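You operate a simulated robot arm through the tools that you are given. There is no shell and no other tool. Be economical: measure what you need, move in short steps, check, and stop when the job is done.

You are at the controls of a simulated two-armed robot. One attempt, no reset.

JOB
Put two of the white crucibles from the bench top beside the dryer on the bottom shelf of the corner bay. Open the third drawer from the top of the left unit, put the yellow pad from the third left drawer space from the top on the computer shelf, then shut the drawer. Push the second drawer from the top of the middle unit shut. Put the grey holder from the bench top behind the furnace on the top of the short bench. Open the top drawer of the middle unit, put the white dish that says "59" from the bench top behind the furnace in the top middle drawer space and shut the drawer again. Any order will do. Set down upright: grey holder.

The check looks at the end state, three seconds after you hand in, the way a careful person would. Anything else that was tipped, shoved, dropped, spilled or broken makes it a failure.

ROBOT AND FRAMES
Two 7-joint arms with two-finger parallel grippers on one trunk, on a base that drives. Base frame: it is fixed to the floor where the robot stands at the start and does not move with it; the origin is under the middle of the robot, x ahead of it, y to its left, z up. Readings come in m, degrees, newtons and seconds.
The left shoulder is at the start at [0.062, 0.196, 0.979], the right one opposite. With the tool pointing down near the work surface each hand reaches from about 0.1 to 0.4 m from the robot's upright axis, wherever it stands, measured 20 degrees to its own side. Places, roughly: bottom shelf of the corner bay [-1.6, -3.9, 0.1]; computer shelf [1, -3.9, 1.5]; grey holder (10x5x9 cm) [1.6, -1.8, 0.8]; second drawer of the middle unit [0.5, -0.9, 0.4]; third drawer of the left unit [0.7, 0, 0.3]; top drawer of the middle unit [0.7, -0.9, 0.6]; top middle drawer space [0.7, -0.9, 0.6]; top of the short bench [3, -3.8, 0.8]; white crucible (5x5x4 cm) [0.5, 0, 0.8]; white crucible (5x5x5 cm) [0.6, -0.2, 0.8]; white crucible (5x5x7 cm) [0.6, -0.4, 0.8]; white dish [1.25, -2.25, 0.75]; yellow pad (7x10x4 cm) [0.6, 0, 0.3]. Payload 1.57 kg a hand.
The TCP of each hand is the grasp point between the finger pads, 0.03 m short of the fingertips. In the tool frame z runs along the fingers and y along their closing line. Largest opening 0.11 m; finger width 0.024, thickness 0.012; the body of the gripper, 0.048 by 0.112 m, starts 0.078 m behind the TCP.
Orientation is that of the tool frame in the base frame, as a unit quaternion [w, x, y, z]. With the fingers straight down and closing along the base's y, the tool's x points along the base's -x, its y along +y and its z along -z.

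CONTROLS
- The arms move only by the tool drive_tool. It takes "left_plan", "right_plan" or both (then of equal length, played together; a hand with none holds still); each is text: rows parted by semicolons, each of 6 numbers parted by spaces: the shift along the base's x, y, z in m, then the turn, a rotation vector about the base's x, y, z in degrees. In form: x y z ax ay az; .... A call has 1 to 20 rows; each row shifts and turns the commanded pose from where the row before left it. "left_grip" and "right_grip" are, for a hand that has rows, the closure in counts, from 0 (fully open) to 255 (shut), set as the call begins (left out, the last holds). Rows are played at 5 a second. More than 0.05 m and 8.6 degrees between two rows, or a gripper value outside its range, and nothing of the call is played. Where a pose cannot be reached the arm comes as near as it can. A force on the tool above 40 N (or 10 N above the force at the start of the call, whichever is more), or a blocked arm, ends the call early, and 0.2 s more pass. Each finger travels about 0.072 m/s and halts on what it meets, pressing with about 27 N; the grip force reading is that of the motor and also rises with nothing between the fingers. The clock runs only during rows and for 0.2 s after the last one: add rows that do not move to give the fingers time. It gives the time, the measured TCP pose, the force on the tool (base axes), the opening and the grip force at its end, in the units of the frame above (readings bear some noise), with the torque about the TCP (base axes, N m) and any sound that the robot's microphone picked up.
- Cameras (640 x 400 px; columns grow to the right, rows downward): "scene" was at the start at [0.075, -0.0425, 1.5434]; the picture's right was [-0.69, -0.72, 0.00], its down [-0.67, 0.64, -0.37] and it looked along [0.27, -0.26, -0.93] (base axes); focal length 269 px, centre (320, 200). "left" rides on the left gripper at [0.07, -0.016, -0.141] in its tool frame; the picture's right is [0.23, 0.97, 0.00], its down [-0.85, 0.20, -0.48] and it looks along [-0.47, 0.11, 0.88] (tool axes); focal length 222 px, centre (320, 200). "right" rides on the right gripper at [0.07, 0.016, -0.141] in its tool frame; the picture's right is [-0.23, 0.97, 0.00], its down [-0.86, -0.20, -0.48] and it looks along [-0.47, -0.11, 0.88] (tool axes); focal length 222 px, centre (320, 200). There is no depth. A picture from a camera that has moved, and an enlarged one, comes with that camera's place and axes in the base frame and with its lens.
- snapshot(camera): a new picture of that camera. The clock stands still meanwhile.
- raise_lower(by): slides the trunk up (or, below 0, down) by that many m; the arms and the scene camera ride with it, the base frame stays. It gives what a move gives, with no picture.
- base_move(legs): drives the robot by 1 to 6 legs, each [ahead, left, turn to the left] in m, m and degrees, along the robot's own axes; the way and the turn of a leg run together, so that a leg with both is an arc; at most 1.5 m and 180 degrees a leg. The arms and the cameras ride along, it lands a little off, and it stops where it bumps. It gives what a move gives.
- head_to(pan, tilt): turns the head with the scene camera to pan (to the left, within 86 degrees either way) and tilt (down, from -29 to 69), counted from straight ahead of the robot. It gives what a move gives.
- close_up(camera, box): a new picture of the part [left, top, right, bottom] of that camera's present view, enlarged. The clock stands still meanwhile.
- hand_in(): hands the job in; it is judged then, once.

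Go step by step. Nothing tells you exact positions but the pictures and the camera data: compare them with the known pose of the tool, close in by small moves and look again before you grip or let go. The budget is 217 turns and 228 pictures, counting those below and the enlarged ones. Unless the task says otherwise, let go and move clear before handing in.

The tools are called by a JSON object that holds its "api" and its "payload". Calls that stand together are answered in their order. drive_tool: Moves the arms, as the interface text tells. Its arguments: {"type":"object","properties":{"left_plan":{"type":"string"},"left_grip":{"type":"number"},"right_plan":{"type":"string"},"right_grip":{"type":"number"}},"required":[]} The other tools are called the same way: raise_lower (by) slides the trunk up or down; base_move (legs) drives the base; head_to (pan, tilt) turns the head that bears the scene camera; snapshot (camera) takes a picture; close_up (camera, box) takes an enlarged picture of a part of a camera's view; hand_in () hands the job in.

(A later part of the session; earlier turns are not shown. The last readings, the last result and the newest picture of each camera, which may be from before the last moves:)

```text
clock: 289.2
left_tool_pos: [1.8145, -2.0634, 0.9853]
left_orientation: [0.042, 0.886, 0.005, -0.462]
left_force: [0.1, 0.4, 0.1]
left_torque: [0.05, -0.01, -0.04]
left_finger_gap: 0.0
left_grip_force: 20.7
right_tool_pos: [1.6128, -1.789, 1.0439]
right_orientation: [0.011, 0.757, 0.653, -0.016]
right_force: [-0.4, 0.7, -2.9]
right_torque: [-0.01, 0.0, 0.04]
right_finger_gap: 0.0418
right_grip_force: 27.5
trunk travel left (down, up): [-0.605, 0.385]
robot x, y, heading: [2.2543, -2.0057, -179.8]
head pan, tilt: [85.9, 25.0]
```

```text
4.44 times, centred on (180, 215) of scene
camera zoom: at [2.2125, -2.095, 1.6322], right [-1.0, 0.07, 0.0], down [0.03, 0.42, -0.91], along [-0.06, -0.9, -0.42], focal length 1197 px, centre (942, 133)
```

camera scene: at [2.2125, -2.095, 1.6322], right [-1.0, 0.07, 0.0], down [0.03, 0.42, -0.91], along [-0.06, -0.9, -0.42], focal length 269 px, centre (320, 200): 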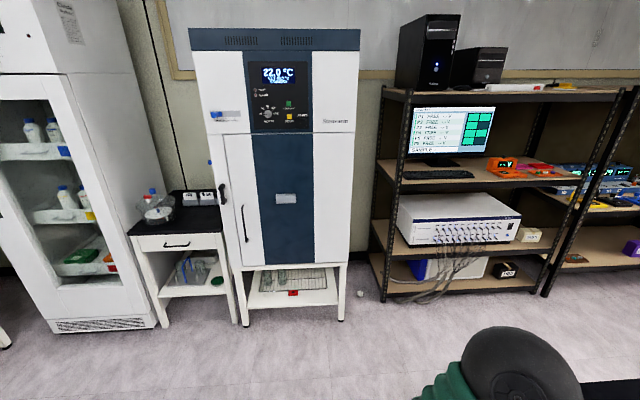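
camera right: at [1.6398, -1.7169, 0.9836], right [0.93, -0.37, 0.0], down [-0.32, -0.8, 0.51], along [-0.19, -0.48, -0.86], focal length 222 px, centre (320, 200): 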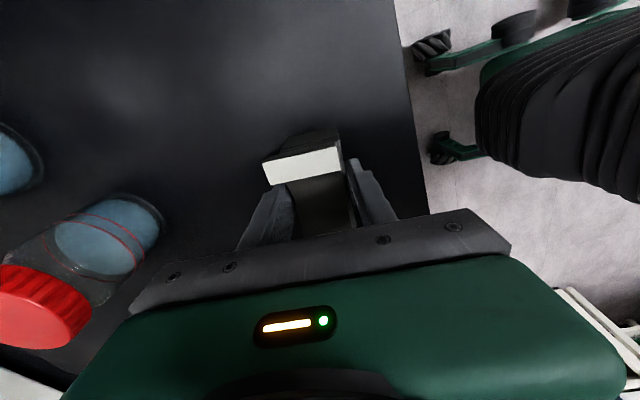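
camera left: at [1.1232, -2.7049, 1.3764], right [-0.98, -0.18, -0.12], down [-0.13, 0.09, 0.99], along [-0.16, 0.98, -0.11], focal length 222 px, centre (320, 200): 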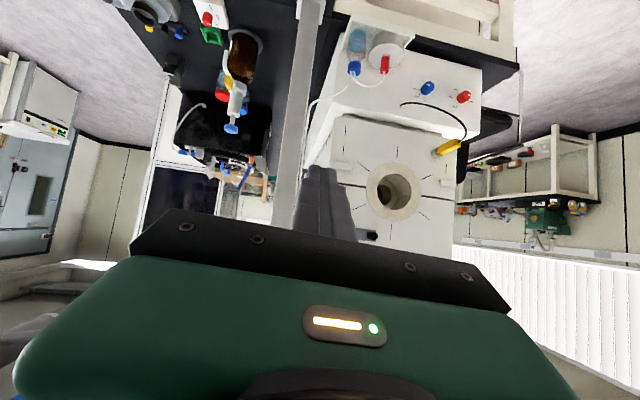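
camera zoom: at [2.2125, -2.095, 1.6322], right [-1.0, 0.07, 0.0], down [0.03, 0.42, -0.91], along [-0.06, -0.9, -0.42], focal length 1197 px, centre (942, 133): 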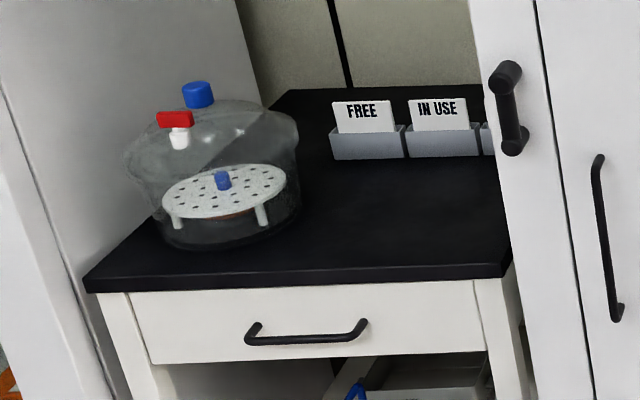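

I set the target at about (2.87,−3.62) on the short bench's free front area. I back off, turn left, and drive there, stopping slightly short.

{"api": "base_move", "payload": {"legs": [[-0.45, 0, 0], [0, 0, 90], [0.8, 0.38, 0]]}}

{"api": "head_to", "payload": {"pan": -10, "tilt": 35}}

{"api": "snapshot", "payload": {"camera": "scene"}}

```text
clock: 300.1
left_tool_pos: [3.1477, -3.2393, 0.9856]
left_orientation: [0.358, 0.622, 0.63, -0.297]
left_force: [-0.4, 0.1, -0.8]
left_torque: [0.04, 0.03, 0.0]
left_finger_gap: 0.0
left_grip_force: 20.8
right_tool_pos: [2.872, -3.4423, 1.0442]
right_orientation: [0.018, 0.074, 0.997, -0.004]
right_force: [0.1, -0.4, -2.3]
right_torque: [-0.01, 0.01, -0.01]
right_finger_gap: 0.0415
right_grip_force: 26.7
trunk travel left (down, up): [-0.605, 0.385]
robot x, y, heading: [3.0868, -2.8014, -89.7]
head pan, tilt: [85.9, 25.0]
```

```text
clock: 301.8
left_tool_pos: [3.147, -3.2391, 0.9867]
left_orientation: [0.357, 0.622, 0.629, -0.3]
left_force: [0.4, -0.1, 0.7]
left_torque: [0.01, -0.03, 0.01]
left_finger_gap: 0.0
left_grip_force: 21.1
right_tool_pos: [2.8744, -3.4413, 1.0444]
right_orientation: [0.018, 0.074, 0.997, -0.005]
right_force: [0.2, 0.2, -2.0]
right_torque: [0.02, 0.0, 0.03]
right_finger_gap: 0.0416
right_grip_force: 27.0
trunk travel left (down, up): [-0.605, 0.385]
robot x, y, heading: [3.0882, -2.8028, -90.2]
head pan, tilt: [-10.0, 35.0]
```

```text
79 pictures are left
camera scene: at [3.0731, -2.9258, 1.6162], right [-0.99, 0.17, 0.0], down [0.1, 0.57, -0.82], along [-0.14, -0.81, -0.58], focal length 269 px, centre (320, 200)
```

scene: 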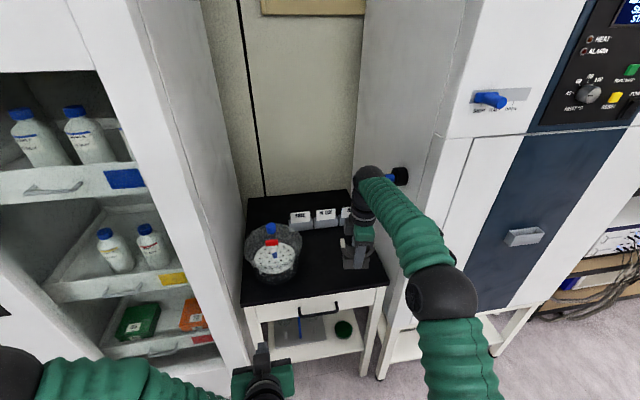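

The spot is clear: x 2.82–2.92 between the incubator wall and the desiccator. I roll 0.15 m ahead and lower the holder.

{"api": "base_move", "payload": {"legs": [[0.15, 0, 0]]}}

{"api": "drive_tool", "payload": {"right_plan": "0 0 -0.04 0 0 0;0 0 -0.04 0 0 0;0 0 -0.04 0 0 0;0 0 -0.03 0 0 0;0 0 0 0 0 0"}}

{"api": "snapshot", "payload": {"camera": "scene"}}

{"api": "snapshot", "payload": {"camera": "right"}}

```text
clock: 303.2
left_tool_pos: [3.1491, -3.388, 0.9865]
left_orientation: [0.357, 0.622, 0.629, -0.299]
left_force: [0.4, 0.9, 0.5]
left_torque: [0.02, -0.02, -0.02]
left_finger_gap: 0.0
left_grip_force: 21.4
right_tool_pos: [2.8756, -3.5905, 1.047]
right_orientation: [0.018, 0.074, 0.997, -0.005]
right_force: [0.7, -0.9, -1.0]
right_torque: [0.0, 0.01, -0.01]
right_finger_gap: 0.0417
right_grip_force: 27.1
trunk travel left (down, up): [-0.605, 0.385]
robot x, y, heading: [3.0901, -2.9533, -90.1]
head pan, tilt: [-10.0, 35.0]
```

```text
clock: 304.4
left_tool_pos: [3.1471, -3.3878, 0.9887]
left_orientation: [0.358, 0.62, 0.63, -0.3]
left_force: [0.9, 0.7, -0.4]
left_torque: [0.02, 0.0, 0.01]
left_finger_gap: 0.0002
left_grip_force: 21.1
right_tool_pos: [2.8757, -3.5888, 0.8951]
right_orientation: [0.018, 0.074, 0.997, -0.005]
right_force: [0.9, -0.2, -1.6]
right_torque: [0.01, -0.02, 0.03]
right_finger_gap: 0.0415
right_grip_force: 26.8
trunk travel left (down, up): [-0.605, 0.385]
robot x, y, heading: [3.0877, -2.9568, -90.1]
head pan, tilt: [-10.0, 35.0]
```

```text
78 pictures are left
camera scene: at [3.0734, -3.0755, 1.6162], right [-0.99, 0.17, 0.0], down [0.1, 0.57, -0.82], along [-0.14, -0.81, -0.58], focal length 269 px, centre (320, 200)
```

scene: 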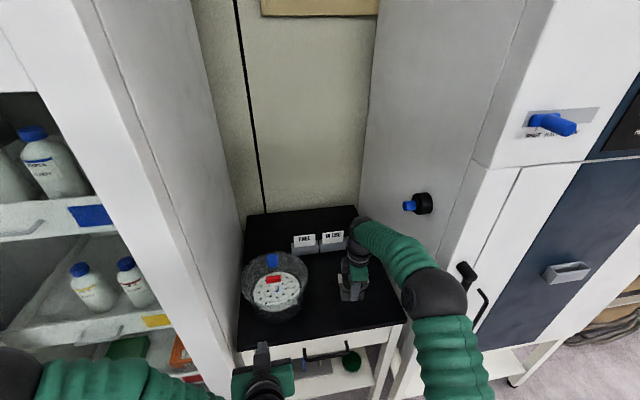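

```text
77 pictures are left
camera right: at [2.8031, -3.561, 1.0348], right [0.37, 0.93, 0.0], down [0.8, -0.32, 0.51], along [0.48, -0.19, -0.86], focal length 222 px, centre (320, 200)
```

right: 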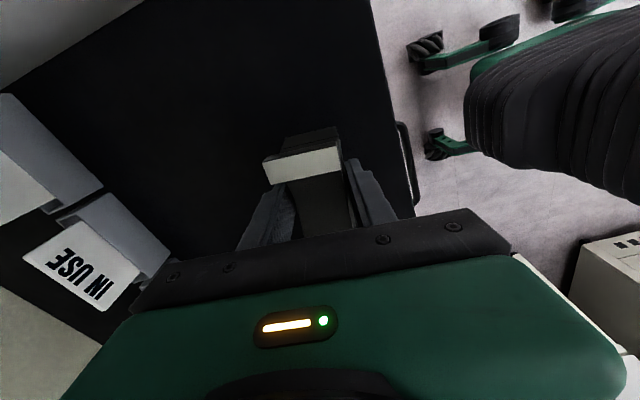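

{"api": "drive_tool", "payload": {"right_plan": "0 0 -0.015 0 0 0;0 0 -0.01 0 0 0;0 0 -0.008 0 0 0;0 0 0 0 0 0"}}

{"api": "drive_tool", "payload": {"right_plan": "0 0 -0.004 0 0 0;0 0 -0.004 0 0 0;0 0 0 0 0 0"}}

{"api": "drive_tool", "payload": {"right_plan": "0 0 -0.003 0 0 0;0 0 -0.003 0 0 0;0 0 0 0 0 0"}}

```text
clock: 305.4
left_tool_pos: [3.1472, -3.3884, 0.9885]
left_orientation: [0.359, 0.62, 0.629, -0.301]
left_force: [0.4, 0.7, -0.2]
left_torque: [0.0, 0.01, -0.02]
left_finger_gap: 0.0
left_grip_force: 21.4
right_tool_pos: [2.8757, -3.5903, 0.8621]
right_orientation: [0.019, 0.074, 0.997, -0.004]
right_force: [0.4, 0.0, -2.2]
right_torque: [-0.03, 0.01, 0.0]
right_finger_gap: 0.0416
right_grip_force: 27.5
trunk travel left (down, up): [-0.605, 0.385]
robot x, y, heading: [3.087, -2.9492, -89.9]
head pan, tilt: [-10.0, 35.0]
```

```text
clock: 306.2
left_tool_pos: [3.1476, -3.3887, 0.9868]
left_orientation: [0.358, 0.62, 0.63, -0.301]
left_force: [0.0, -0.6, 0.9]
left_torque: [0.03, 0.0, 0.0]
left_finger_gap: 0.0
left_grip_force: 21.1
right_tool_pos: [2.8743, -3.5905, 0.8542]
right_orientation: [0.018, 0.075, 0.997, -0.005]
right_force: [0.2, -0.6, -2.4]
right_torque: [0.01, -0.03, -0.02]
right_finger_gap: 0.0416
right_grip_force: 27.1
trunk travel left (down, up): [-0.605, 0.385]
robot x, y, heading: [3.0867, -2.9516, -89.9]
head pan, tilt: [-10.0, 35.0]
```

```text
clock: 307.0
left_tool_pos: [3.1478, -3.3879, 0.9886]
left_orientation: [0.358, 0.621, 0.629, -0.301]
left_force: [0.2, 0.8, 0.3]
left_torque: [-0.04, -0.04, -0.01]
left_finger_gap: 0.0
left_grip_force: 21.6
right_tool_pos: [2.8747, -3.5905, 0.8489]
right_orientation: [0.017, 0.074, 0.997, -0.005]
right_force: [0.4, -0.9, -2.5]
right_torque: [-0.03, 0.0, -0.03]
right_finger_gap: 0.0415
right_grip_force: 26.8
trunk travel left (down, up): [-0.605, 0.385]
robot x, y, heading: [3.0874, -2.9551, -90.0]
head pan, tilt: [-10.0, 35.0]
```

{"api": "drive_tool", "payload": {"right_plan": "0 0 -0.003 0 0 0;0 0 -0.003 0 0 0;0 0 0 0 0 0"}}

{"api": "drive_tool", "payload": {"right_plan": "0 0 -0.003 0 0 0;0 0 -0.003 0 0 0;0 0 0 0 0 0"}}

{"api": "drive_tool", "payload": {"right_plan": "0 0 -0.003 0 0 0;0 0 -0.003 0 0 0;0 0 0 0 0 0"}}

```text
clock: 307.8
left_tool_pos: [3.1488, -3.3878, 0.9868]
left_orientation: [0.359, 0.62, 0.629, -0.302]
left_force: [-0.5, 1.0, -0.5]
left_torque: [0.0, 0.0, 0.03]
left_finger_gap: 0.0
left_grip_force: 21.5
right_tool_pos: [2.875, -3.5896, 0.8444]
right_orientation: [0.018, 0.074, 0.997, -0.006]
right_force: [-0.7, -1.4, 8.6]
right_torque: [0.2, 0.11, 0.04]
right_finger_gap: 0.042
right_grip_force: 26.6
trunk travel left (down, up): [-0.605, 0.385]
robot x, y, heading: [3.0884, -2.9577, -89.9]
head pan, tilt: [-10.0, 35.0]
```

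```text
clock: 308.6
left_tool_pos: [3.1488, -3.3869, 0.9878]
left_orientation: [0.358, 0.62, 0.629, -0.301]
left_force: [-0.5, -0.3, 0.9]
left_torque: [0.0, 0.03, -0.01]
left_finger_gap: 0.0001
left_grip_force: 20.8
right_tool_pos: [2.8759, -3.5891, 0.8399]
right_orientation: [0.019, 0.074, 0.997, -0.007]
right_force: [-1.0, -3.8, 21.6]
right_torque: [0.35, -0.1, -0.03]
right_finger_gap: 0.0417
right_grip_force: 27.1
trunk travel left (down, up): [-0.605, 0.385]
robot x, y, heading: [3.089, -2.9544, -89.8]
head pan, tilt: [-10.0, 35.0]
```

```text
clock: 309.4
left_tool_pos: [3.1489, -3.3871, 0.9872]
left_orientation: [0.358, 0.62, 0.63, -0.3]
left_force: [-0.6, 0.2, -0.3]
left_torque: [-0.02, -0.01, -0.03]
left_finger_gap: 0.0
left_grip_force: 21.3
right_tool_pos: [2.8757, -3.5874, 0.8317]
right_orientation: [0.018, 0.074, 0.997, -0.004]
right_force: [1.5, 2.9, 9.5]
right_torque: [0.31, 0.01, -0.01]
right_finger_gap: 0.0417
right_grip_force: 26.7
trunk travel left (down, up): [-0.605, 0.385]
robot x, y, heading: [3.0851, -2.9513, -90.1]
head pan, tilt: [-10.0, 35.0]
```

The holder rests on the bench (contact force). I release and rise straight up.

{"api": "drive_tool", "payload": {"right_plan": "0 0 0 0 0 0;0 0 0 0 0 0;0 0 0 0 0 0;0 0 0 0 0 0;0 0 0 0 0 0", "right_grip": 0}}

{"api": "drive_tool", "payload": {"right_plan": "0 0 0.02 0 0 0;0 0 0.04 0 0 0;0 0 0.04 0 0 0;0 0 0.05 0 0 0;0 0 0.05 0 0 0;0 0 0.04 0 0 0;0 0 0 0 0 0"}}

{"api": "snapshot", "payload": {"camera": "scene"}}

{"api": "close_up", "payload": {"camera": "right", "box": [200, 60, 440, 220]}}

```text
clock: 310.6
left_tool_pos: [3.1493, -3.388, 0.988]
left_orientation: [0.357, 0.621, 0.63, -0.3]
left_force: [0.0, 0.9, -0.1]
left_torque: [-0.01, -0.02, -0.01]
left_finger_gap: 0.0
left_grip_force: 21.4
right_tool_pos: [2.8743, -3.5896, 0.8319]
right_orientation: [0.018, 0.074, 0.997, -0.005]
right_force: [-0.2, -1.3, 0.5]
right_torque: [0.02, 0.01, 0.0]
right_finger_gap: 0.11
right_grip_force: 0.0
trunk travel left (down, up): [-0.605, 0.385]
robot x, y, heading: [3.0902, -2.9536, -90.0]
head pan, tilt: [-10.0, 35.0]
```

```text
clock: 312.2
left_tool_pos: [3.1482, -3.3885, 0.9877]
left_orientation: [0.358, 0.62, 0.63, -0.3]
left_force: [-0.1, 0.7, 1.0]
left_torque: [0.02, -0.02, -0.02]
left_finger_gap: 0.0
left_grip_force: 21.1
right_tool_pos: [2.8756, -3.5912, 1.072]
right_orientation: [0.017, 0.074, 0.997, -0.005]
right_force: [-0.1, -0.3, -0.2]
right_torque: [-0.03, 0.0, -0.04]
right_finger_gap: 0.1101
right_grip_force: 0.1
trunk travel left (down, up): [-0.605, 0.385]
robot x, y, heading: [3.0845, -2.9501, -90.0]
head pan, tilt: [-10.0, 35.0]
```

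```text
76 pictures are left
camera scene: at [3.0736, -3.0753, 1.6163], right [-0.99, 0.17, 0.0], down [0.1, 0.57, -0.82], along [-0.14, -0.81, -0.58], focal length 269 px, centre (320, 200)
```

scene: 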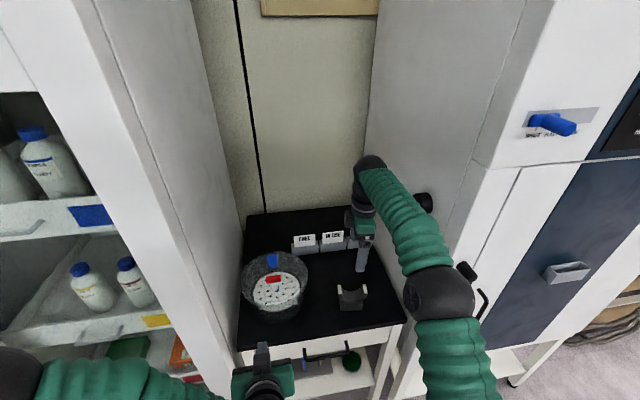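

```text
2.50 times, centred on (320, 140) of right
camera zoom: at [2.8031, -3.5618, 1.2112], right [0.37, 0.93, 0.0], down [0.8, -0.32, 0.51], along [0.48, -0.19, -0.86], focal length 555 px, centre (320, 350)
```

zoom: 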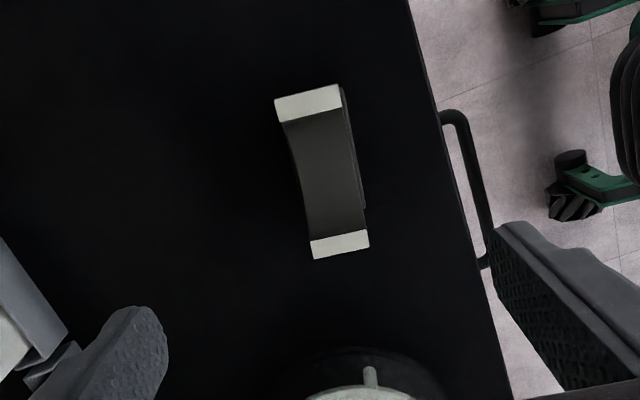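

The holder stands upright on the short bench. Next the "59" dish: I back off, turn round and drive to the bench end.

{"api": "base_move", "payload": {"legs": [[-0.3, 0, 0], [0, 0, 180], [-0.28, 0, 0], [0, 1.45, 0]]}}

{"api": "head_to", "payload": {"pan": 0, "tilt": 50}}

{"api": "snapshot", "payload": {"camera": "scene"}}

```text
clock: 330.0
left_tool_pos: [1.573, -2.5835, 0.988]
left_orientation: [-0.291, 0.646, -0.603, -0.367]
left_force: [1.2, 1.0, 0.0]
left_torque: [-0.01, 0.07, 0.02]
left_finger_gap: 0.0
left_grip_force: 21.5
right_tool_pos: [1.8321, -2.368, 1.0721]
right_orientation: [-0.004, 0.999, -0.047, -0.019]
right_force: [0.7, -0.1, -0.2]
right_torque: [0.0, 0.01, 0.02]
right_finger_gap: 0.1099
right_grip_force: 0.1
trunk travel left (down, up): [-0.605, 0.385]
robot x, y, heading: [1.6565, -3.0155, 93.1]
head pan, tilt: [-10.0, 35.0]
```

```text
clock: 330.8
left_tool_pos: [1.5711, -2.5839, 0.9889]
left_orientation: [-0.292, 0.647, -0.601, -0.367]
left_force: [0.5, -0.1, 0.4]
left_torque: [0.01, 0.03, -0.01]
left_finger_gap: 0.0002
left_grip_force: 21.1
right_tool_pos: [1.8322, -2.3695, 1.0733]
right_orientation: [-0.006, 0.999, -0.047, -0.018]
right_force: [0.2, 0.4, -0.4]
right_torque: [0.0, -0.02, 0.0]
right_finger_gap: 0.1098
right_grip_force: 0.0
trunk travel left (down, up): [-0.605, 0.385]
robot x, y, heading: [1.6555, -3.0185, 93.3]
head pan, tilt: [0.0, 50.0]
```

```text
74 pictures are left
camera scene: at [1.6496, -2.9062, 1.5946], right [1.0, 0.06, 0.0], down [0.04, -0.77, -0.64], along [-0.04, 0.64, -0.77], focal length 269 px, centre (320, 200)
```

scene: 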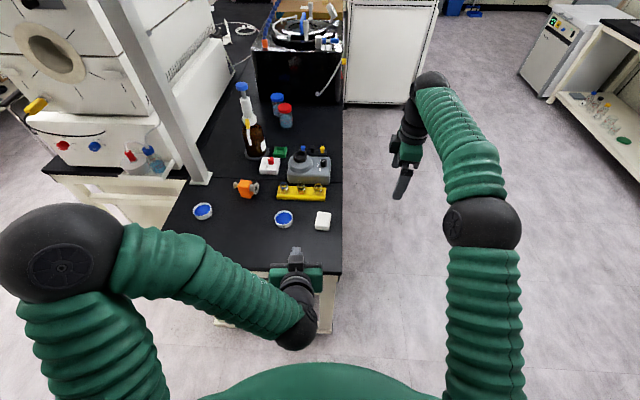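

The dish is at (1.487,−2.353). I roll 8 cm closer, open the left hand, and bring it tool-down above the dish.

{"api": "base_move", "payload": {"legs": [[0.08, 0, -3]]}}

{"api": "drive_tool", "payload": {"left_plan": "-0.012 0.012 0.012 -7.96 -0.91 -0.55;-0.012 0.012 0.012 -7.96 -0.91 -0.55;-0.012 0.012 0.012 -7.96 -0.91 -0.55;-0.012 0.012 0.012 -7.96 -0.91 -0.55;-0.012 0.012 0.012 -7.96 -0.91 -0.55;-0.012 0.012 0.012 -7.96 -0.91 -0.55;-0.012 0.012 0.01 -7.96 -0.91 -0.55;0 0 0 0 0 0", "left_grip": 0}}

{"api": "snapshot", "payload": {"camera": "left"}}

{"api": "snapshot", "payload": {"camera": "scene"}}

```text
clock: 331.9
left_tool_pos: [1.5912, -2.5027, 0.989]
left_orientation: [-0.302, 0.63, -0.619, -0.359]
left_force: [0.4, 0.3, 0.6]
left_torque: [0.01, -0.02, -0.04]
left_finger_gap: 0.0
left_grip_force: 21.3
right_tool_pos: [1.863, -2.3003, 1.0728]
right_orientation: [-0.007, 0.997, -0.073, -0.018]
right_force: [-0.1, 0.3, -0.1]
right_torque: [-0.02, -0.05, -0.03]
right_finger_gap: 0.11
right_grip_force: 0.2
trunk travel left (down, up): [-0.605, 0.385]
robot x, y, heading: [1.651, -2.936, 90.1]
head pan, tilt: [0.0, 50.0]
```

```text
clock: 333.7
left_tool_pos: [1.5065, -2.4197, 1.0717]
left_orientation: [0.016, -0.695, 0.718, -0.017]
left_force: [-1.3, -0.4, -0.2]
left_torque: [0.01, 0.02, -0.01]
left_finger_gap: 0.11
left_grip_force: 0.0
right_tool_pos: [1.863, -2.3021, 1.0744]
right_orientation: [-0.007, 0.997, -0.073, -0.017]
right_force: [-0.5, 0.6, -0.1]
right_torque: [-0.01, 0.01, 0.0]
right_finger_gap: 0.1101
right_grip_force: 0.1
trunk travel left (down, up): [-0.605, 0.385]
robot x, y, heading: [1.6521, -2.9349, 90.2]
head pan, tilt: [0.0, 50.0]
```

```text
73 pictures are left
camera left: at [1.5148, -2.4887, 1.2129], right [-0.98, -0.2, -0.05], down [-0.19, 0.86, 0.47], along [-0.05, 0.47, -0.88], focal length 222 px, centre (320, 200)
```

left: 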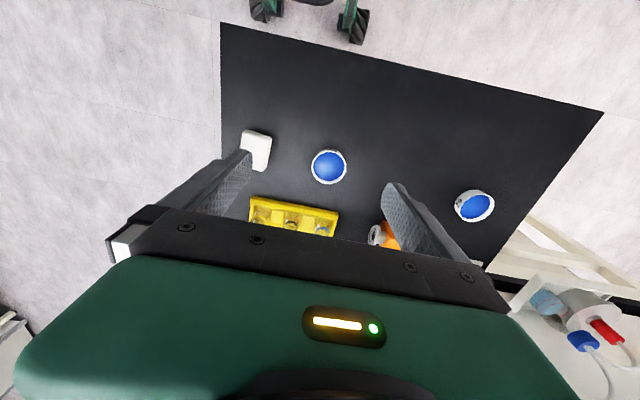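

```text
72 pictures are left
camera scene: at [1.6524, -2.8273, 1.5946], right [1.0, 0.0, 0.0], down [0.0, -0.77, -0.64], along [0.0, 0.64, -0.77], focal length 269 px, centre (320, 200)
```

scene: 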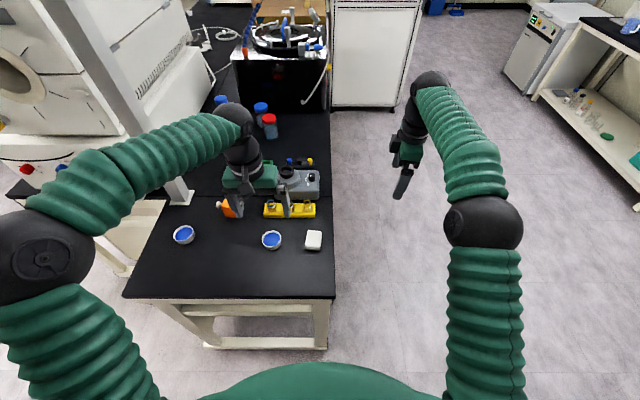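

Dish centre is (1.489,−2.350). I level the tool and come down above it.

{"api": "drive_tool", "payload": {"left_plan": "-0.005 0.02 -0.03 0.1 2.6 1.8;-0.005 0.02 -0.03 0 0 0;-0.005 0.02 -0.03 0 0 0;-0.003 0.01 -0.03 0 0 0;0 0 -0.03 0 0 0;0 0 0 0 0 0"}}

{"api": "snapshot", "payload": {"camera": "left"}}

```text
clock: 335.1
left_tool_pos: [1.4884, -2.3484, 0.9211]
left_orientation: [-0.001, 0.707, -0.707, 0.0]
left_force: [0.3, 0.1, -0.1]
left_torque: [0.0, 0.0, 0.01]
left_finger_gap: 0.11
left_grip_force: 0.1
right_tool_pos: [1.8634, -2.3005, 1.074]
right_orientation: [-0.007, 0.997, -0.073, -0.018]
right_force: [-0.7, -1.0, 0.8]
right_torque: [0.0, 0.0, 0.01]
right_finger_gap: 0.1099
right_grip_force: 0.0
trunk travel left (down, up): [-0.605, 0.385]
robot x, y, heading: [1.6528, -2.938, 90.0]
head pan, tilt: [0.0, 50.0]
```

```text
71 pictures are left
camera left: at [1.5052, -2.4185, 1.0616], right [-0.97, -0.23, 0.0], down [-0.2, 0.85, 0.48], along [-0.11, 0.47, -0.88], focal length 222 px, centre (320, 200)
```

left: 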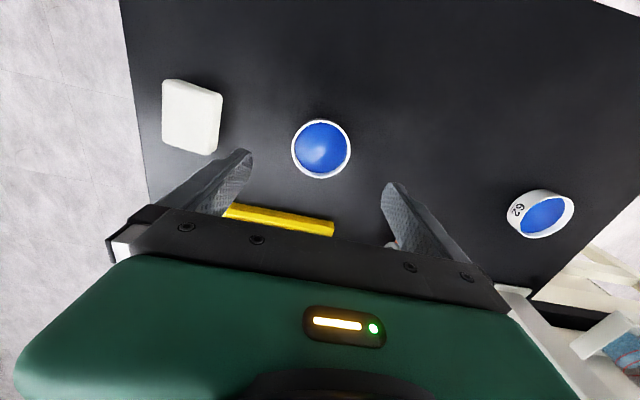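

{"api": "drive_tool", "payload": {"left_plan": "0 -0.001 -0.03 0 0 0;0 -0.001 -0.03 0 0 0;0 0 -0.015 0 0 0;0 0 -0.01 0 0 0;0 0 0 0 0 0"}}

{"api": "snapshot", "payload": {"camera": "left"}}

```text
clock: 336.3
left_tool_pos: [1.4894, -2.3508, 0.8363]
left_orientation: [0.001, -0.707, 0.707, 0.001]
left_force: [-0.6, 0.2, 0.6]
left_torque: [0.0, 0.01, 0.0]
left_finger_gap: 0.1099
left_grip_force: 0.1
right_tool_pos: [1.8632, -2.2996, 1.0723]
right_orientation: [-0.007, 0.997, -0.074, -0.018]
right_force: [-0.1, -0.1, 0.2]
right_torque: [0.03, 0.02, -0.01]
right_finger_gap: 0.1097
right_grip_force: 0.0
trunk travel left (down, up): [-0.605, 0.385]
robot x, y, heading: [1.6517, -2.9394, 90.1]
head pan, tilt: [0.0, 50.0]
```

```text
70 pictures are left
camera left: at [1.5058, -2.4206, 0.9766], right [-0.97, -0.23, 0.0], down [-0.2, 0.85, 0.48], along [-0.11, 0.47, -0.88], focal length 222 px, centre (320, 200)
```

left: 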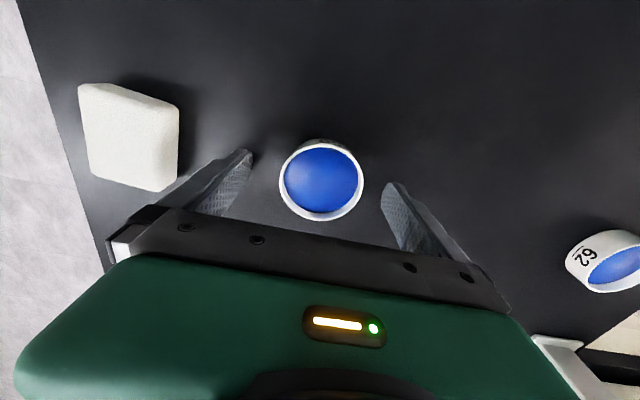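

The dish is centred between the pads. I close gently.

{"api": "drive_tool", "payload": {"left_plan": "0 -0.003 0 0 0 0;0 0 0 0 0 0"}}

{"api": "drive_tool", "payload": {"left_plan": "0 0 0 0 0 0;0 0 0 0 0 0;0 0 0 0 0 0;0 0 0 0 0 0;0 0 0 0 0 0", "left_grip": 255}}

{"api": "drive_tool", "payload": {"left_plan": "0 0 0.01 0 0 0;0 0 0.01 0 0 0;0 0 0.02 0 0 0;0 0 0.03 0 0 0;0 0 0.03 0 0 0;0 0 0.03 0 0 0;0 0 0.03 0 0 0;0 0 0 0 0 0"}}

{"api": "snapshot", "payload": {"camera": "left"}}

```text
clock: 336.9
left_tool_pos: [1.4893, -2.3539, 0.8358]
left_orientation: [0.0, 0.707, -0.707, -0.001]
left_force: [0.6, -0.4, -0.6]
left_torque: [0.02, 0.02, -0.03]
left_finger_gap: 0.1098
left_grip_force: 0.1
right_tool_pos: [1.8638, -2.2999, 1.0743]
right_orientation: [-0.007, 0.997, -0.073, -0.018]
right_force: [0.1, 0.1, -0.1]
right_torque: [0.01, 0.03, -0.04]
right_finger_gap: 0.1101
right_grip_force: 0.1
trunk travel left (down, up): [-0.605, 0.385]
robot x, y, heading: [1.6526, -2.935, 90.3]
head pan, tilt: [0.0, 50.0]
```

```text
clock: 338.1
left_tool_pos: [1.4893, -2.3537, 0.8371]
left_orientation: [-0.001, 0.707, -0.707, 0.0]
left_force: [-0.4, -0.5, 0.8]
left_torque: [0.01, 0.03, 0.01]
left_finger_gap: 0.0621
left_grip_force: 26.5
right_tool_pos: [1.8632, -2.3008, 1.0735]
right_orientation: [-0.007, 0.997, -0.074, -0.018]
right_force: [-0.9, 0.8, 0.2]
right_torque: [0.01, 0.01, 0.0]
right_finger_gap: 0.11
right_grip_force: 0.0
trunk travel left (down, up): [-0.605, 0.385]
robot x, y, heading: [1.6553, -2.934, 90.1]
head pan, tilt: [0.0, 50.0]
```

```text
clock: 339.9
left_tool_pos: [1.4901, -2.3524, 0.9957]
left_orientation: [0.0, -0.707, 0.708, 0.001]
left_force: [0.1, -0.6, -1.5]
left_torque: [-0.02, -0.01, 0.02]
left_finger_gap: 0.0625
left_grip_force: 27.4
right_tool_pos: [1.8638, -2.2993, 1.0736]
right_orientation: [-0.006, 0.997, -0.074, -0.019]
right_force: [0.1, -0.4, 0.2]
right_torque: [-0.02, 0.0, 0.02]
right_finger_gap: 0.1097
right_grip_force: 0.1
trunk travel left (down, up): [-0.605, 0.385]
robot x, y, heading: [1.6514, -2.9349, 90.2]
head pan, tilt: [0.0, 50.0]
```

```text
69 pictures are left
camera left: at [1.5062, -2.4222, 1.1366], right [-0.97, -0.23, 0.0], down [-0.2, 0.85, 0.48], along [-0.11, 0.47, -0.88], focal length 222 px, centre (320, 200)
```

left: 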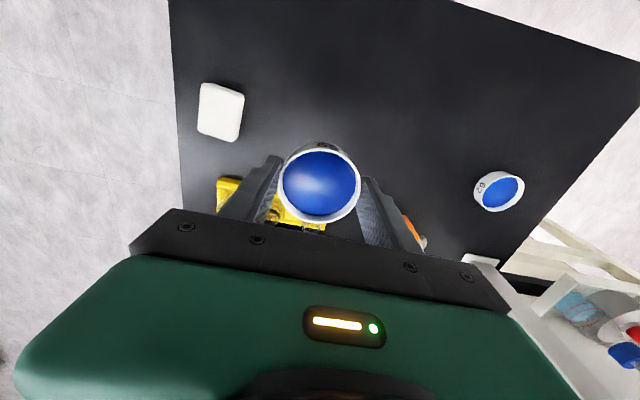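

The dish is held level. Now the long way round to the middle unit: along the bench end, up the lane, and turn to face the bench.

{"api": "base_move", "payload": {"legs": [[-0.15, 0, 0], [0, 1.5, 0], [0, 1.2, 0], [1.3, 0, 0], [1.19, 0, 0], [0, 0, -90]]}}

{"api": "head_to", "payload": {"pan": -15, "tilt": 40}}

{"api": "snapshot", "payload": {"camera": "scene"}}

{"api": "snapshot", "payload": {"camera": "left"}}

```text
clock: 369.5
left_tool_pos: [-0.4954, -0.4554, 0.9952]
left_orientation: [0.001, 0.001, 1.0, 0.0]
left_force: [0.2, 0.3, -0.6]
left_torque: [0.01, 0.0, -0.01]
left_finger_gap: 0.0626
left_grip_force: 26.8
right_tool_pos: [-0.4425, -0.8293, 1.0733]
right_orientation: [0.017, -0.652, 0.758, 0.008]
right_force: [-0.5, 0.5, 0.6]
right_torque: [-0.01, 0.03, 0.0]
right_finger_gap: 0.11
right_grip_force: 0.2
trunk travel left (down, up): [-0.605, 0.385]
robot x, y, heading: [-1.0777, -0.6186, 0.2]
head pan, tilt: [0.0, 50.0]
```

```text
clock: 370.3
left_tool_pos: [-0.4982, -0.4551, 0.9982]
left_orientation: [0.002, 0.0, 1.0, 0.0]
left_force: [-0.1, -0.4, -0.9]
left_torque: [0.0, 0.0, -0.05]
left_finger_gap: 0.0624
left_grip_force: 26.4
right_tool_pos: [-0.4452, -0.8299, 1.074]
right_orientation: [0.018, -0.652, 0.758, 0.008]
right_force: [-1.2, 0.8, -0.2]
right_torque: [-0.01, -0.01, -0.01]
right_finger_gap: 0.1101
right_grip_force: 0.0
trunk travel left (down, up): [-0.605, 0.385]
robot x, y, heading: [-1.079, -0.6216, 0.2]
head pan, tilt: [-15.0, 40.0]
```

```text
68 pictures are left
camera scene: at [-0.9614, -0.6404, 1.6086], right [-0.26, -0.97, 0.0], down [-0.62, 0.17, -0.76], along [0.74, -0.2, -0.65], focal length 269 px, centre (320, 200)
```

scene: 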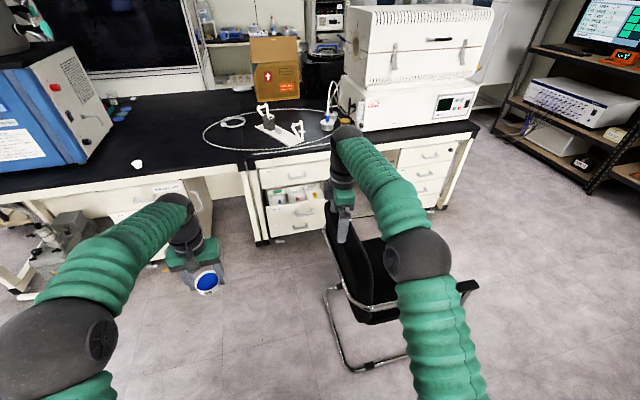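

```text
67 pictures are left
camera left: at [-0.5675, -0.4718, 1.1377], right [-0.23, 0.97, 0.0], down [0.85, 0.2, 0.48], along [0.47, 0.11, -0.88], focal length 222 px, centre (320, 200)
```

left: 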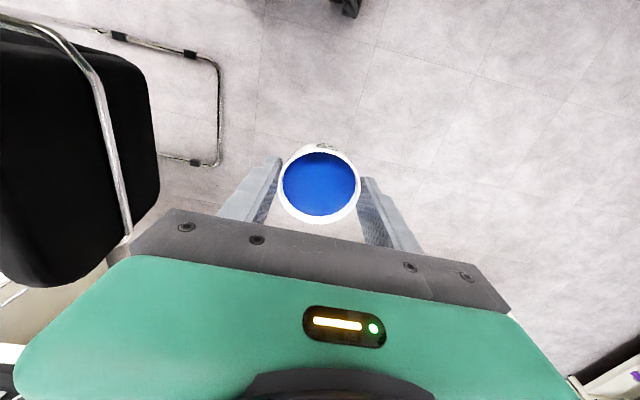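

The dish is level and the second drawer is in view. I drive in to (−0.35,−0.53) and lower the trunk a bit.

{"api": "base_move", "payload": {"legs": [[0.72, 0.09, 0]]}}

{"api": "raise_lower", "payload": {"by": -0.1}}

{"api": "drive_tool", "payload": {"right_plan": "-0.01 0 0 0 0 8.2;-0.01 0 -0.02 0 -8.2 0;-0.01 0 -0.02 0 -8.2 0;-0.01 0 -0.02 0 -8.2 0;-0.01 0 -0.02 0 -8.2 0;-0.01 0 -0.02 0 -8.2 0;-0.01 0 -0.02 0 -8.2 0;-0.01 0 -0.02 0 -8.2 0;-0.01 0 -0.02 0 -8.2 0;-0.01 0 -0.02 0 -8.2 0;-0.01 0 -0.02 0 -8 0;0 0 0 0 0 0", "right_grip": 255}}

{"api": "snapshot", "payload": {"camera": "scene"}}

{"api": "snapshot", "payload": {"camera": "right"}}

```text
clock: 374.2
left_tool_pos: [0.2249, -0.3728, 0.9976]
left_orientation: [0.003, 0.005, 1.0, 0.0]
left_force: [0.1, 0.1, -0.6]
left_torque: [-0.03, 0.01, 0.01]
left_finger_gap: 0.0625
left_grip_force: 26.7
right_tool_pos: [0.2742, -0.747, 1.0738]
right_orientation: [0.018, -0.649, 0.76, 0.008]
right_force: [-0.6, 0.1, -0.4]
right_torque: [0.01, 0.04, -0.06]
right_finger_gap: 0.11
right_grip_force: 0.2
trunk travel left (down, up): [-0.605, 0.385]
robot x, y, heading: [-0.3601, -0.5265, -0.3]
head pan, tilt: [-15.0, 40.0]
```

```text
clock: 375.6
left_tool_pos: [0.2213, -0.373, 0.8988]
left_orientation: [0.003, 0.007, 1.0, 0.0]
left_force: [-0.1, 0.0, -0.2]
left_torque: [0.05, 0.0, 0.01]
left_finger_gap: 0.0624
left_grip_force: 27.1
right_tool_pos: [0.2725, -0.7463, 0.9765]
right_orientation: [0.019, -0.649, 0.761, 0.007]
right_force: [0.3, 0.4, -0.3]
right_torque: [0.01, 0.0, 0.0]
right_finger_gap: 0.1099
right_grip_force: 0.0
trunk travel left (down, up): [-0.505, 0.485]
robot x, y, heading: [-0.3624, -0.532, -0.5]
head pan, tilt: [-15.0, 40.0]
```

```text
clock: 378.2
left_tool_pos: [0.2237, -0.3726, 0.8979]
left_orientation: [0.004, 0.006, 1.0, -0.001]
left_force: [0.6, 0.1, 0.6]
left_torque: [0.02, 0.03, 0.03]
left_finger_gap: 0.0623
left_grip_force: 27.0
right_tool_pos: [0.1624, -0.7469, 0.776]
right_orientation: [-0.48, 0.536, -0.526, 0.454]
right_force: [0.2, 0.3, -0.2]
right_torque: [0.0, -0.01, 0.0]
right_finger_gap: 0.0
right_grip_force: 21.5
trunk travel left (down, up): [-0.505, 0.485]
robot x, y, heading: [-0.3578, -0.5246, -0.6]
head pan, tilt: [-15.0, 40.0]
```

```text
66 pictures are left
camera scene: at [-0.2422, -0.5522, 1.5088], right [-0.27, -0.96, 0.0], down [-0.62, 0.17, -0.76], along [0.74, -0.2, -0.64], focal length 269 px, centre (320, 200)
```

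scene: 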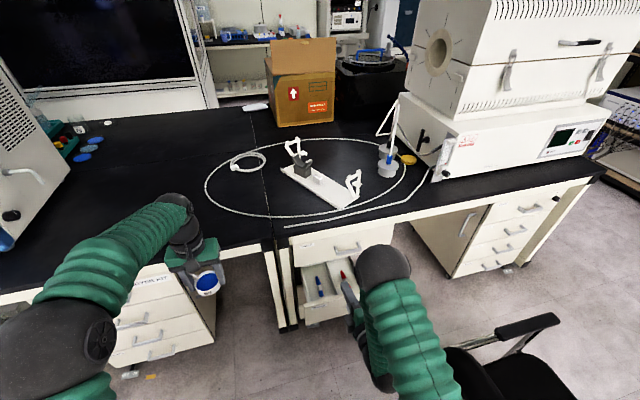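

```text
65 pictures are left
camera right: at [0.0216, -0.821, 0.7773], right [-0.13, 0.24, -0.96], down [-0.48, 0.83, 0.28], along [0.87, 0.5, 0.01], focal length 222 px, centre (320, 200)
```

right: 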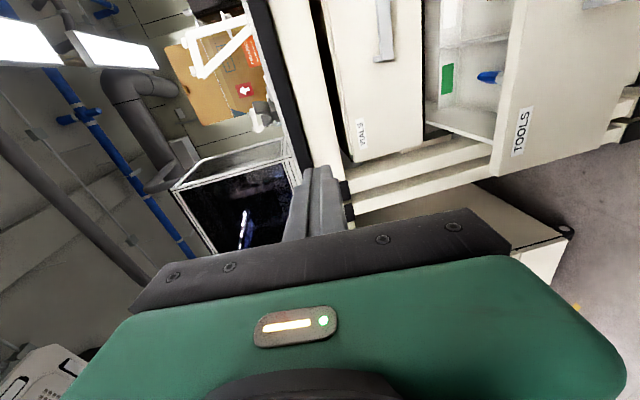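

The drawers read VIALS (top) and TOOLS (second, open; face z 0.36–0.53). I lower the closed right hand before the TOOLS face.

{"api": "drive_tool", "payload": {"right_plan": "0 0.003 -0.05 0 0 0;0 0.003 -0.05 0 0 0;0 0.003 -0.05 0 0 0;0 0.003 -0.05 0 0 0;0 0.003 -0.05 0 0 0;0 0.003 -0.045 0 0 0;0 0.003 -0.03 0 0 0;0 0 0 0 0 0"}}

{"api": "snapshot", "payload": {"camera": "right"}}

{"api": "snapshot", "payload": {"camera": "scene"}}

```text
clock: 379.8
left_tool_pos: [0.2217, -0.3719, 0.8996]
left_orientation: [0.005, 0.005, 1.0, 0.0]
left_force: [0.4, 0.3, -1.0]
left_torque: [0.01, 0.01, 0.02]
left_finger_gap: 0.0626
left_grip_force: 26.9
right_tool_pos: [0.2631, -0.7018, 0.5614]
right_orientation: [0.546, -0.473, 0.484, -0.494]
right_force: [-0.7, 1.2, 0.1]
right_torque: [0.07, 0.0, -0.01]
right_finger_gap: 0.0003
right_grip_force: 21.2
trunk travel left (down, up): [-0.505, 0.485]
robot x, y, heading: [-0.3645, -0.5263, -0.6]
head pan, tilt: [-15.0, 40.0]
stopped in row 8 (right hand): the arm was blocked; the commanded pose is now the measured one
```

```text
64 pictures are left
camera right: at [0.1262, -0.7746, 0.5295], right [0.07, 0.29, -0.95], down [-0.53, 0.82, 0.21], along [0.85, 0.49, 0.21], focal length 222 px, centre (320, 200)
```

right: 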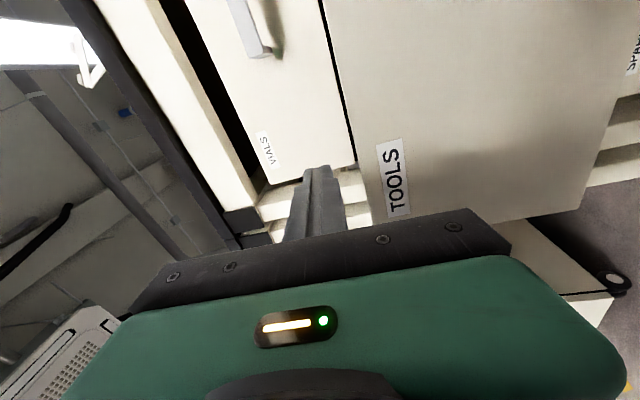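

```text
63 pictures are left
camera scene: at [-0.2413, -0.5509, 1.5088], right [-0.27, -0.96, 0.0], down [-0.62, 0.17, -0.76], along [0.74, -0.2, -0.64], focal length 269 px, centre (320, 200)
```

scene: 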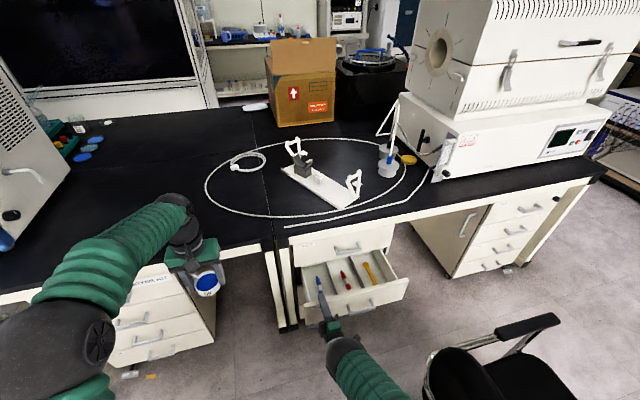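

The arm was at its limit and ended just above the face's edge. I draw the hand back, then lower the trunk instead.

{"api": "drive_tool", "payload": {"right_plan": "-0.02 0 0.02 0 0 0;-0.04 0 0.02 0 4 0;-0.04 0 0.02 0 4 0;-0.02 0 0.02 0 4 0;0 0 0 0 0 0"}}

{"api": "raise_lower", "payload": {"by": -0.3}}

{"api": "snapshot", "payload": {"camera": "scene"}}

{"api": "snapshot", "payload": {"camera": "right"}}

```text
clock: 381.0
left_tool_pos: [0.2214, -0.3718, 0.8984]
left_orientation: [0.004, 0.005, 1.0, -0.001]
left_force: [0.3, 0.1, -0.4]
left_torque: [0.0, -0.02, 0.0]
left_finger_gap: 0.0624
left_grip_force: 27.8
right_tool_pos: [0.1408, -0.6995, 0.6387]
right_orientation: [0.491, -0.524, 0.54, -0.439]
right_force: [-0.1, 0.2, 0.0]
right_torque: [-0.01, 0.03, 0.02]
right_finger_gap: 0.0001
right_grip_force: 21.0
trunk travel left (down, up): [-0.505, 0.485]
robot x, y, heading: [-0.3565, -0.5304, -0.6]
head pan, tilt: [-15.0, 40.0]
```

```text
clock: 384.0
left_tool_pos: [0.2214, -0.3711, 0.5992]
left_orientation: [0.003, 0.006, 1.0, 0.0]
left_force: [-0.3, -0.1, -1.1]
left_torque: [0.0, 0.01, 0.0]
left_finger_gap: 0.0623
left_grip_force: 27.0
right_tool_pos: [0.1413, -0.7002, 0.3396]
right_orientation: [0.49, -0.524, 0.54, -0.439]
right_force: [0.4, -0.3, -0.5]
right_torque: [0.0, -0.01, 0.0]
right_finger_gap: 0.0
right_grip_force: 21.3
trunk travel left (down, up): [-0.205, 0.785]
robot x, y, heading: [-0.3599, -0.5247, -0.4]
head pan, tilt: [-15.0, 40.0]
```

```text
62 pictures are left
camera scene: at [-0.2423, -0.5515, 1.2088], right [-0.27, -0.96, 0.0], down [-0.62, 0.17, -0.76], along [0.74, -0.2, -0.64], focal length 269 px, centre (320, 200)
```

scene: 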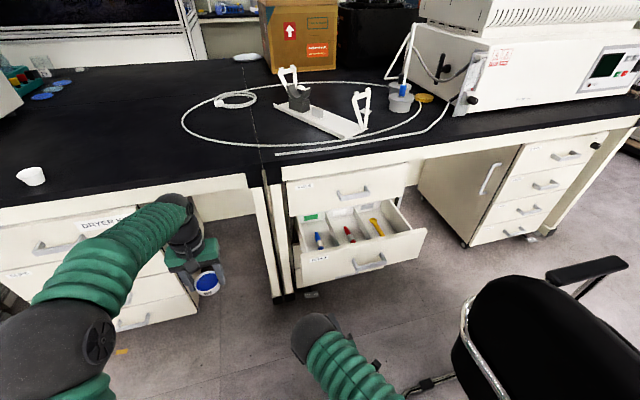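

```text
61 pictures are left
camera right: at [0.0007, -0.775, 0.3372], right [-0.14, 0.29, -0.95], down [-0.47, 0.82, 0.32], along [0.87, 0.49, 0.02], focal length 222 px, centre (320, 200)
```

right: 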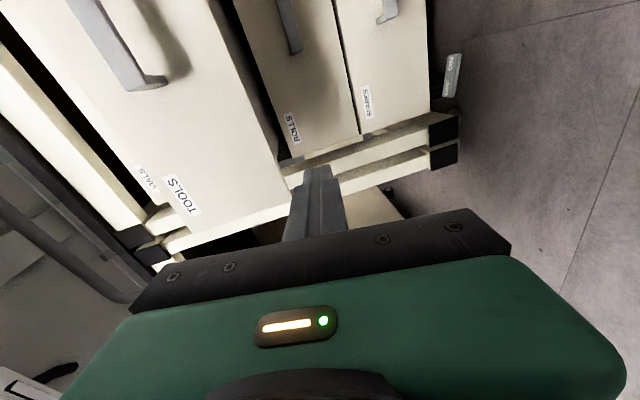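

Now I raise the right hand to z≈0.45 and set it at y≈−0.73 before the TOOLS face.

{"api": "drive_tool", "payload": {"right_plan": "0 -0.01 0.03 0 0 0;0 -0.01 0.03 0 0 0;0 -0.01 0.03 0 0 0;0 0 0.02 0 0 0;0 0 0 0 0 0"}}

{"api": "snapshot", "payload": {"camera": "right"}}

```text
clock: 385.2
left_tool_pos: [0.2216, -0.372, 0.5962]
left_orientation: [0.004, 0.005, 1.0, -0.001]
left_force: [0.1, -0.9, 0.3]
left_torque: [-0.01, -0.04, -0.01]
left_finger_gap: 0.0625
left_grip_force: 27.2
right_tool_pos: [0.1407, -0.7375, 0.4456]
right_orientation: [0.485, -0.521, 0.545, -0.443]
right_force: [-0.3, 0.1, -0.4]
right_torque: [0.01, -0.01, 0.02]
right_finger_gap: 0.0
right_grip_force: 21.4
trunk travel left (down, up): [-0.205, 0.785]
robot x, y, heading: [-0.36, -0.5266, -0.5]
head pan, tilt: [-15.0, 40.0]
```

```text
60 pictures are left
camera right: at [-0.0024, -0.8103, 0.4442], right [-0.14, 0.29, -0.95], down [-0.46, 0.83, 0.32], along [0.88, 0.48, 0.02], focal length 222 px, centre (320, 200)
```

right: 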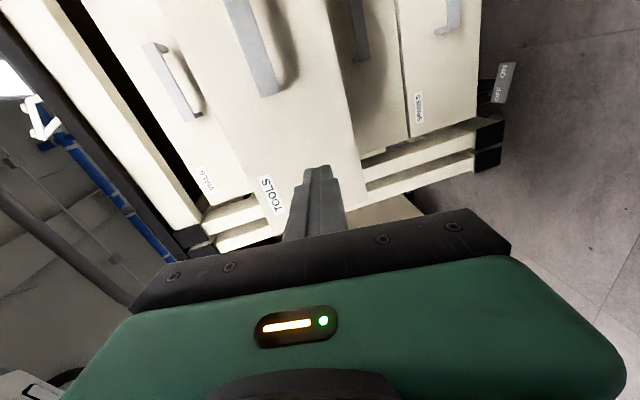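

{"api": "drive_tool", "payload": {"right_plan": "0.01 -0.015 0.005 0 0 0;0.03 0 0 0 0 0;0.03 0 0 0 0 0;0.03 0 0 0 0 0;0.03 0 0 0 0 0;0.03 0 0 0 0 0;0.03 0 0 0 0 0;0 0 0 0 0 0"}}

{"api": "snapshot", "payload": {"camera": "scene"}}

```text
clock: 387.0
left_tool_pos: [0.2209, -0.371, 0.6007]
left_orientation: [0.005, 0.005, 1.0, -0.001]
left_force: [-0.7, -0.2, -0.3]
left_torque: [-0.01, 0.0, 0.01]
left_finger_gap: 0.0622
left_grip_force: 27.1
right_tool_pos: [0.3322, -0.7479, 0.4547]
right_orientation: [0.491, -0.524, 0.541, -0.438]
right_force: [-0.3, 0.3, 0.3]
right_torque: [0.01, -0.02, 0.0]
right_finger_gap: 0.0002
right_grip_force: 21.6
trunk travel left (down, up): [-0.205, 0.785]
robot x, y, heading: [-0.3573, -0.5287, -0.2]
head pan, tilt: [-15.0, 40.0]
```

```text
59 pictures are left
camera scene: at [-0.2419, -0.5518, 1.2087], right [-0.27, -0.96, 0.0], down [-0.62, 0.17, -0.76], along [0.74, -0.2, -0.64], focal length 269 px, centre (320, 200)
```

scene: 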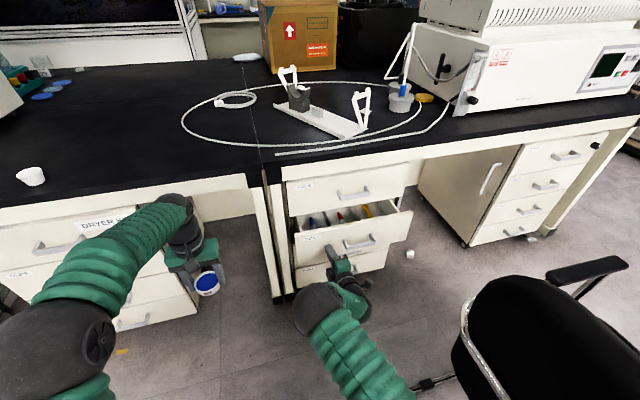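

The TOOLS drawer is moving in. I push on until it stops.

{"api": "drive_tool", "payload": {"right_plan": "0.03 0 0 0 0 0;0.03 0 0 0 0 0;0.015 0 0 0 0 0;0.01 0 0 0 0 0;0.01 0 0 0 0 0;0.01 0 0 0 0 0;0.01 0 0 0 0 0;0 0 0 0 0 0"}}

{"api": "snapshot", "payload": {"camera": "scene"}}

```text
clock: 388.4
left_tool_pos: [0.2195, -0.372, 0.6015]
left_orientation: [0.006, 0.007, 1.0, -0.001]
left_force: [0.0, -0.4, -1.7]
left_torque: [0.05, 0.0, 0.01]
left_finger_gap: 0.0623
left_grip_force: 27.4
right_tool_pos: [0.4272, -0.7462, 0.4561]
right_orientation: [0.491, -0.524, 0.539, -0.44]
right_force: [-11.8, 0.9, 5.2]
right_torque: [-0.06, -0.22, -0.06]
right_finger_gap: 0.0
right_grip_force: 21.1
trunk travel left (down, up): [-0.205, 0.785]
robot x, y, heading: [-0.3577, -0.5264, -0.3]
head pan, tilt: [-15.0, 40.0]
stopped in row 6 (right hand): the force on the tool passed its limit at 47 N (the readings are from after the stop); the commanded pose is now the measured one
```

```text
58 pictures are left
camera scene: at [-0.2434, -0.5511, 1.209], right [-0.27, -0.96, 0.0], down [-0.62, 0.17, -0.77], along [0.74, -0.2, -0.64], focal length 269 px, centre (320, 200)
```

scene: 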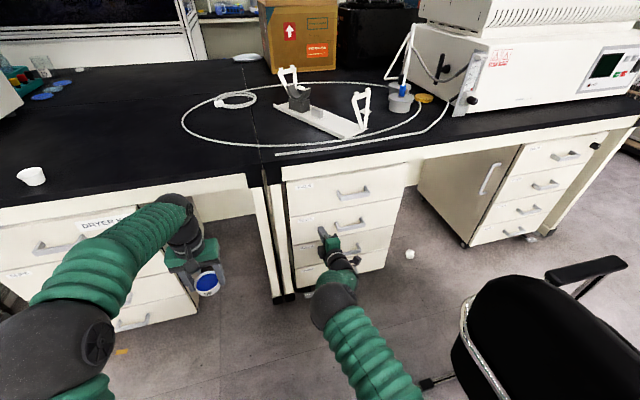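

TOOLS is shut. I retract, raise the trunk a little, and line up the right hand with the top (VIALS) handle at about (0.42,−0.845,0.64).

{"api": "drive_tool", "payload": {"right_plan": "-0.04 0 0 0 0 0;-0.05 -0.02 0 0 0 0;-0.05 -0.04 0 0 0 0;-0.02 -0.04 0 0 0 0;0 0 0 0 0 0", "right_grip": 110}}

{"api": "raise_lower", "payload": {"by": 0.18}}

{"api": "snapshot", "payload": {"camera": "right"}}

```text
refused: row 2 steps farther than a row can; nothing moved
```

```text
clock: 390.4
left_tool_pos: [0.2212, -0.3732, 0.7807]
left_orientation: [0.005, 0.006, 1.0, 0.0]
left_force: [0.4, 0.6, 0.2]
left_torque: [0.01, 0.03, 0.01]
left_finger_gap: 0.0623
left_grip_force: 27.2
right_tool_pos: [0.4284, -0.748, 0.6304]
right_orientation: [0.489, -0.524, 0.542, -0.439]
right_force: [-23.4, 1.5, -20.2]
right_torque: [0.2, 0.54, -0.27]
right_finger_gap: 0.0002
right_grip_force: 20.9
trunk travel left (down, up): [-0.385, 0.605]
robot x, y, heading: [-0.3613, -0.5317, -0.2]
head pan, tilt: [-15.0, 40.0]
```

```text
57 pictures are left
camera right: at [0.287, -0.821, 0.6292], right [-0.14, 0.29, -0.95], down [-0.47, 0.82, 0.32], along [0.87, 0.49, 0.02], focal length 222 px, centre (320, 200)
```

right: 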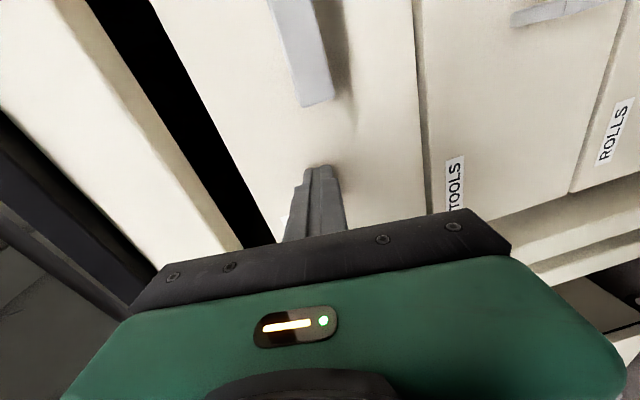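

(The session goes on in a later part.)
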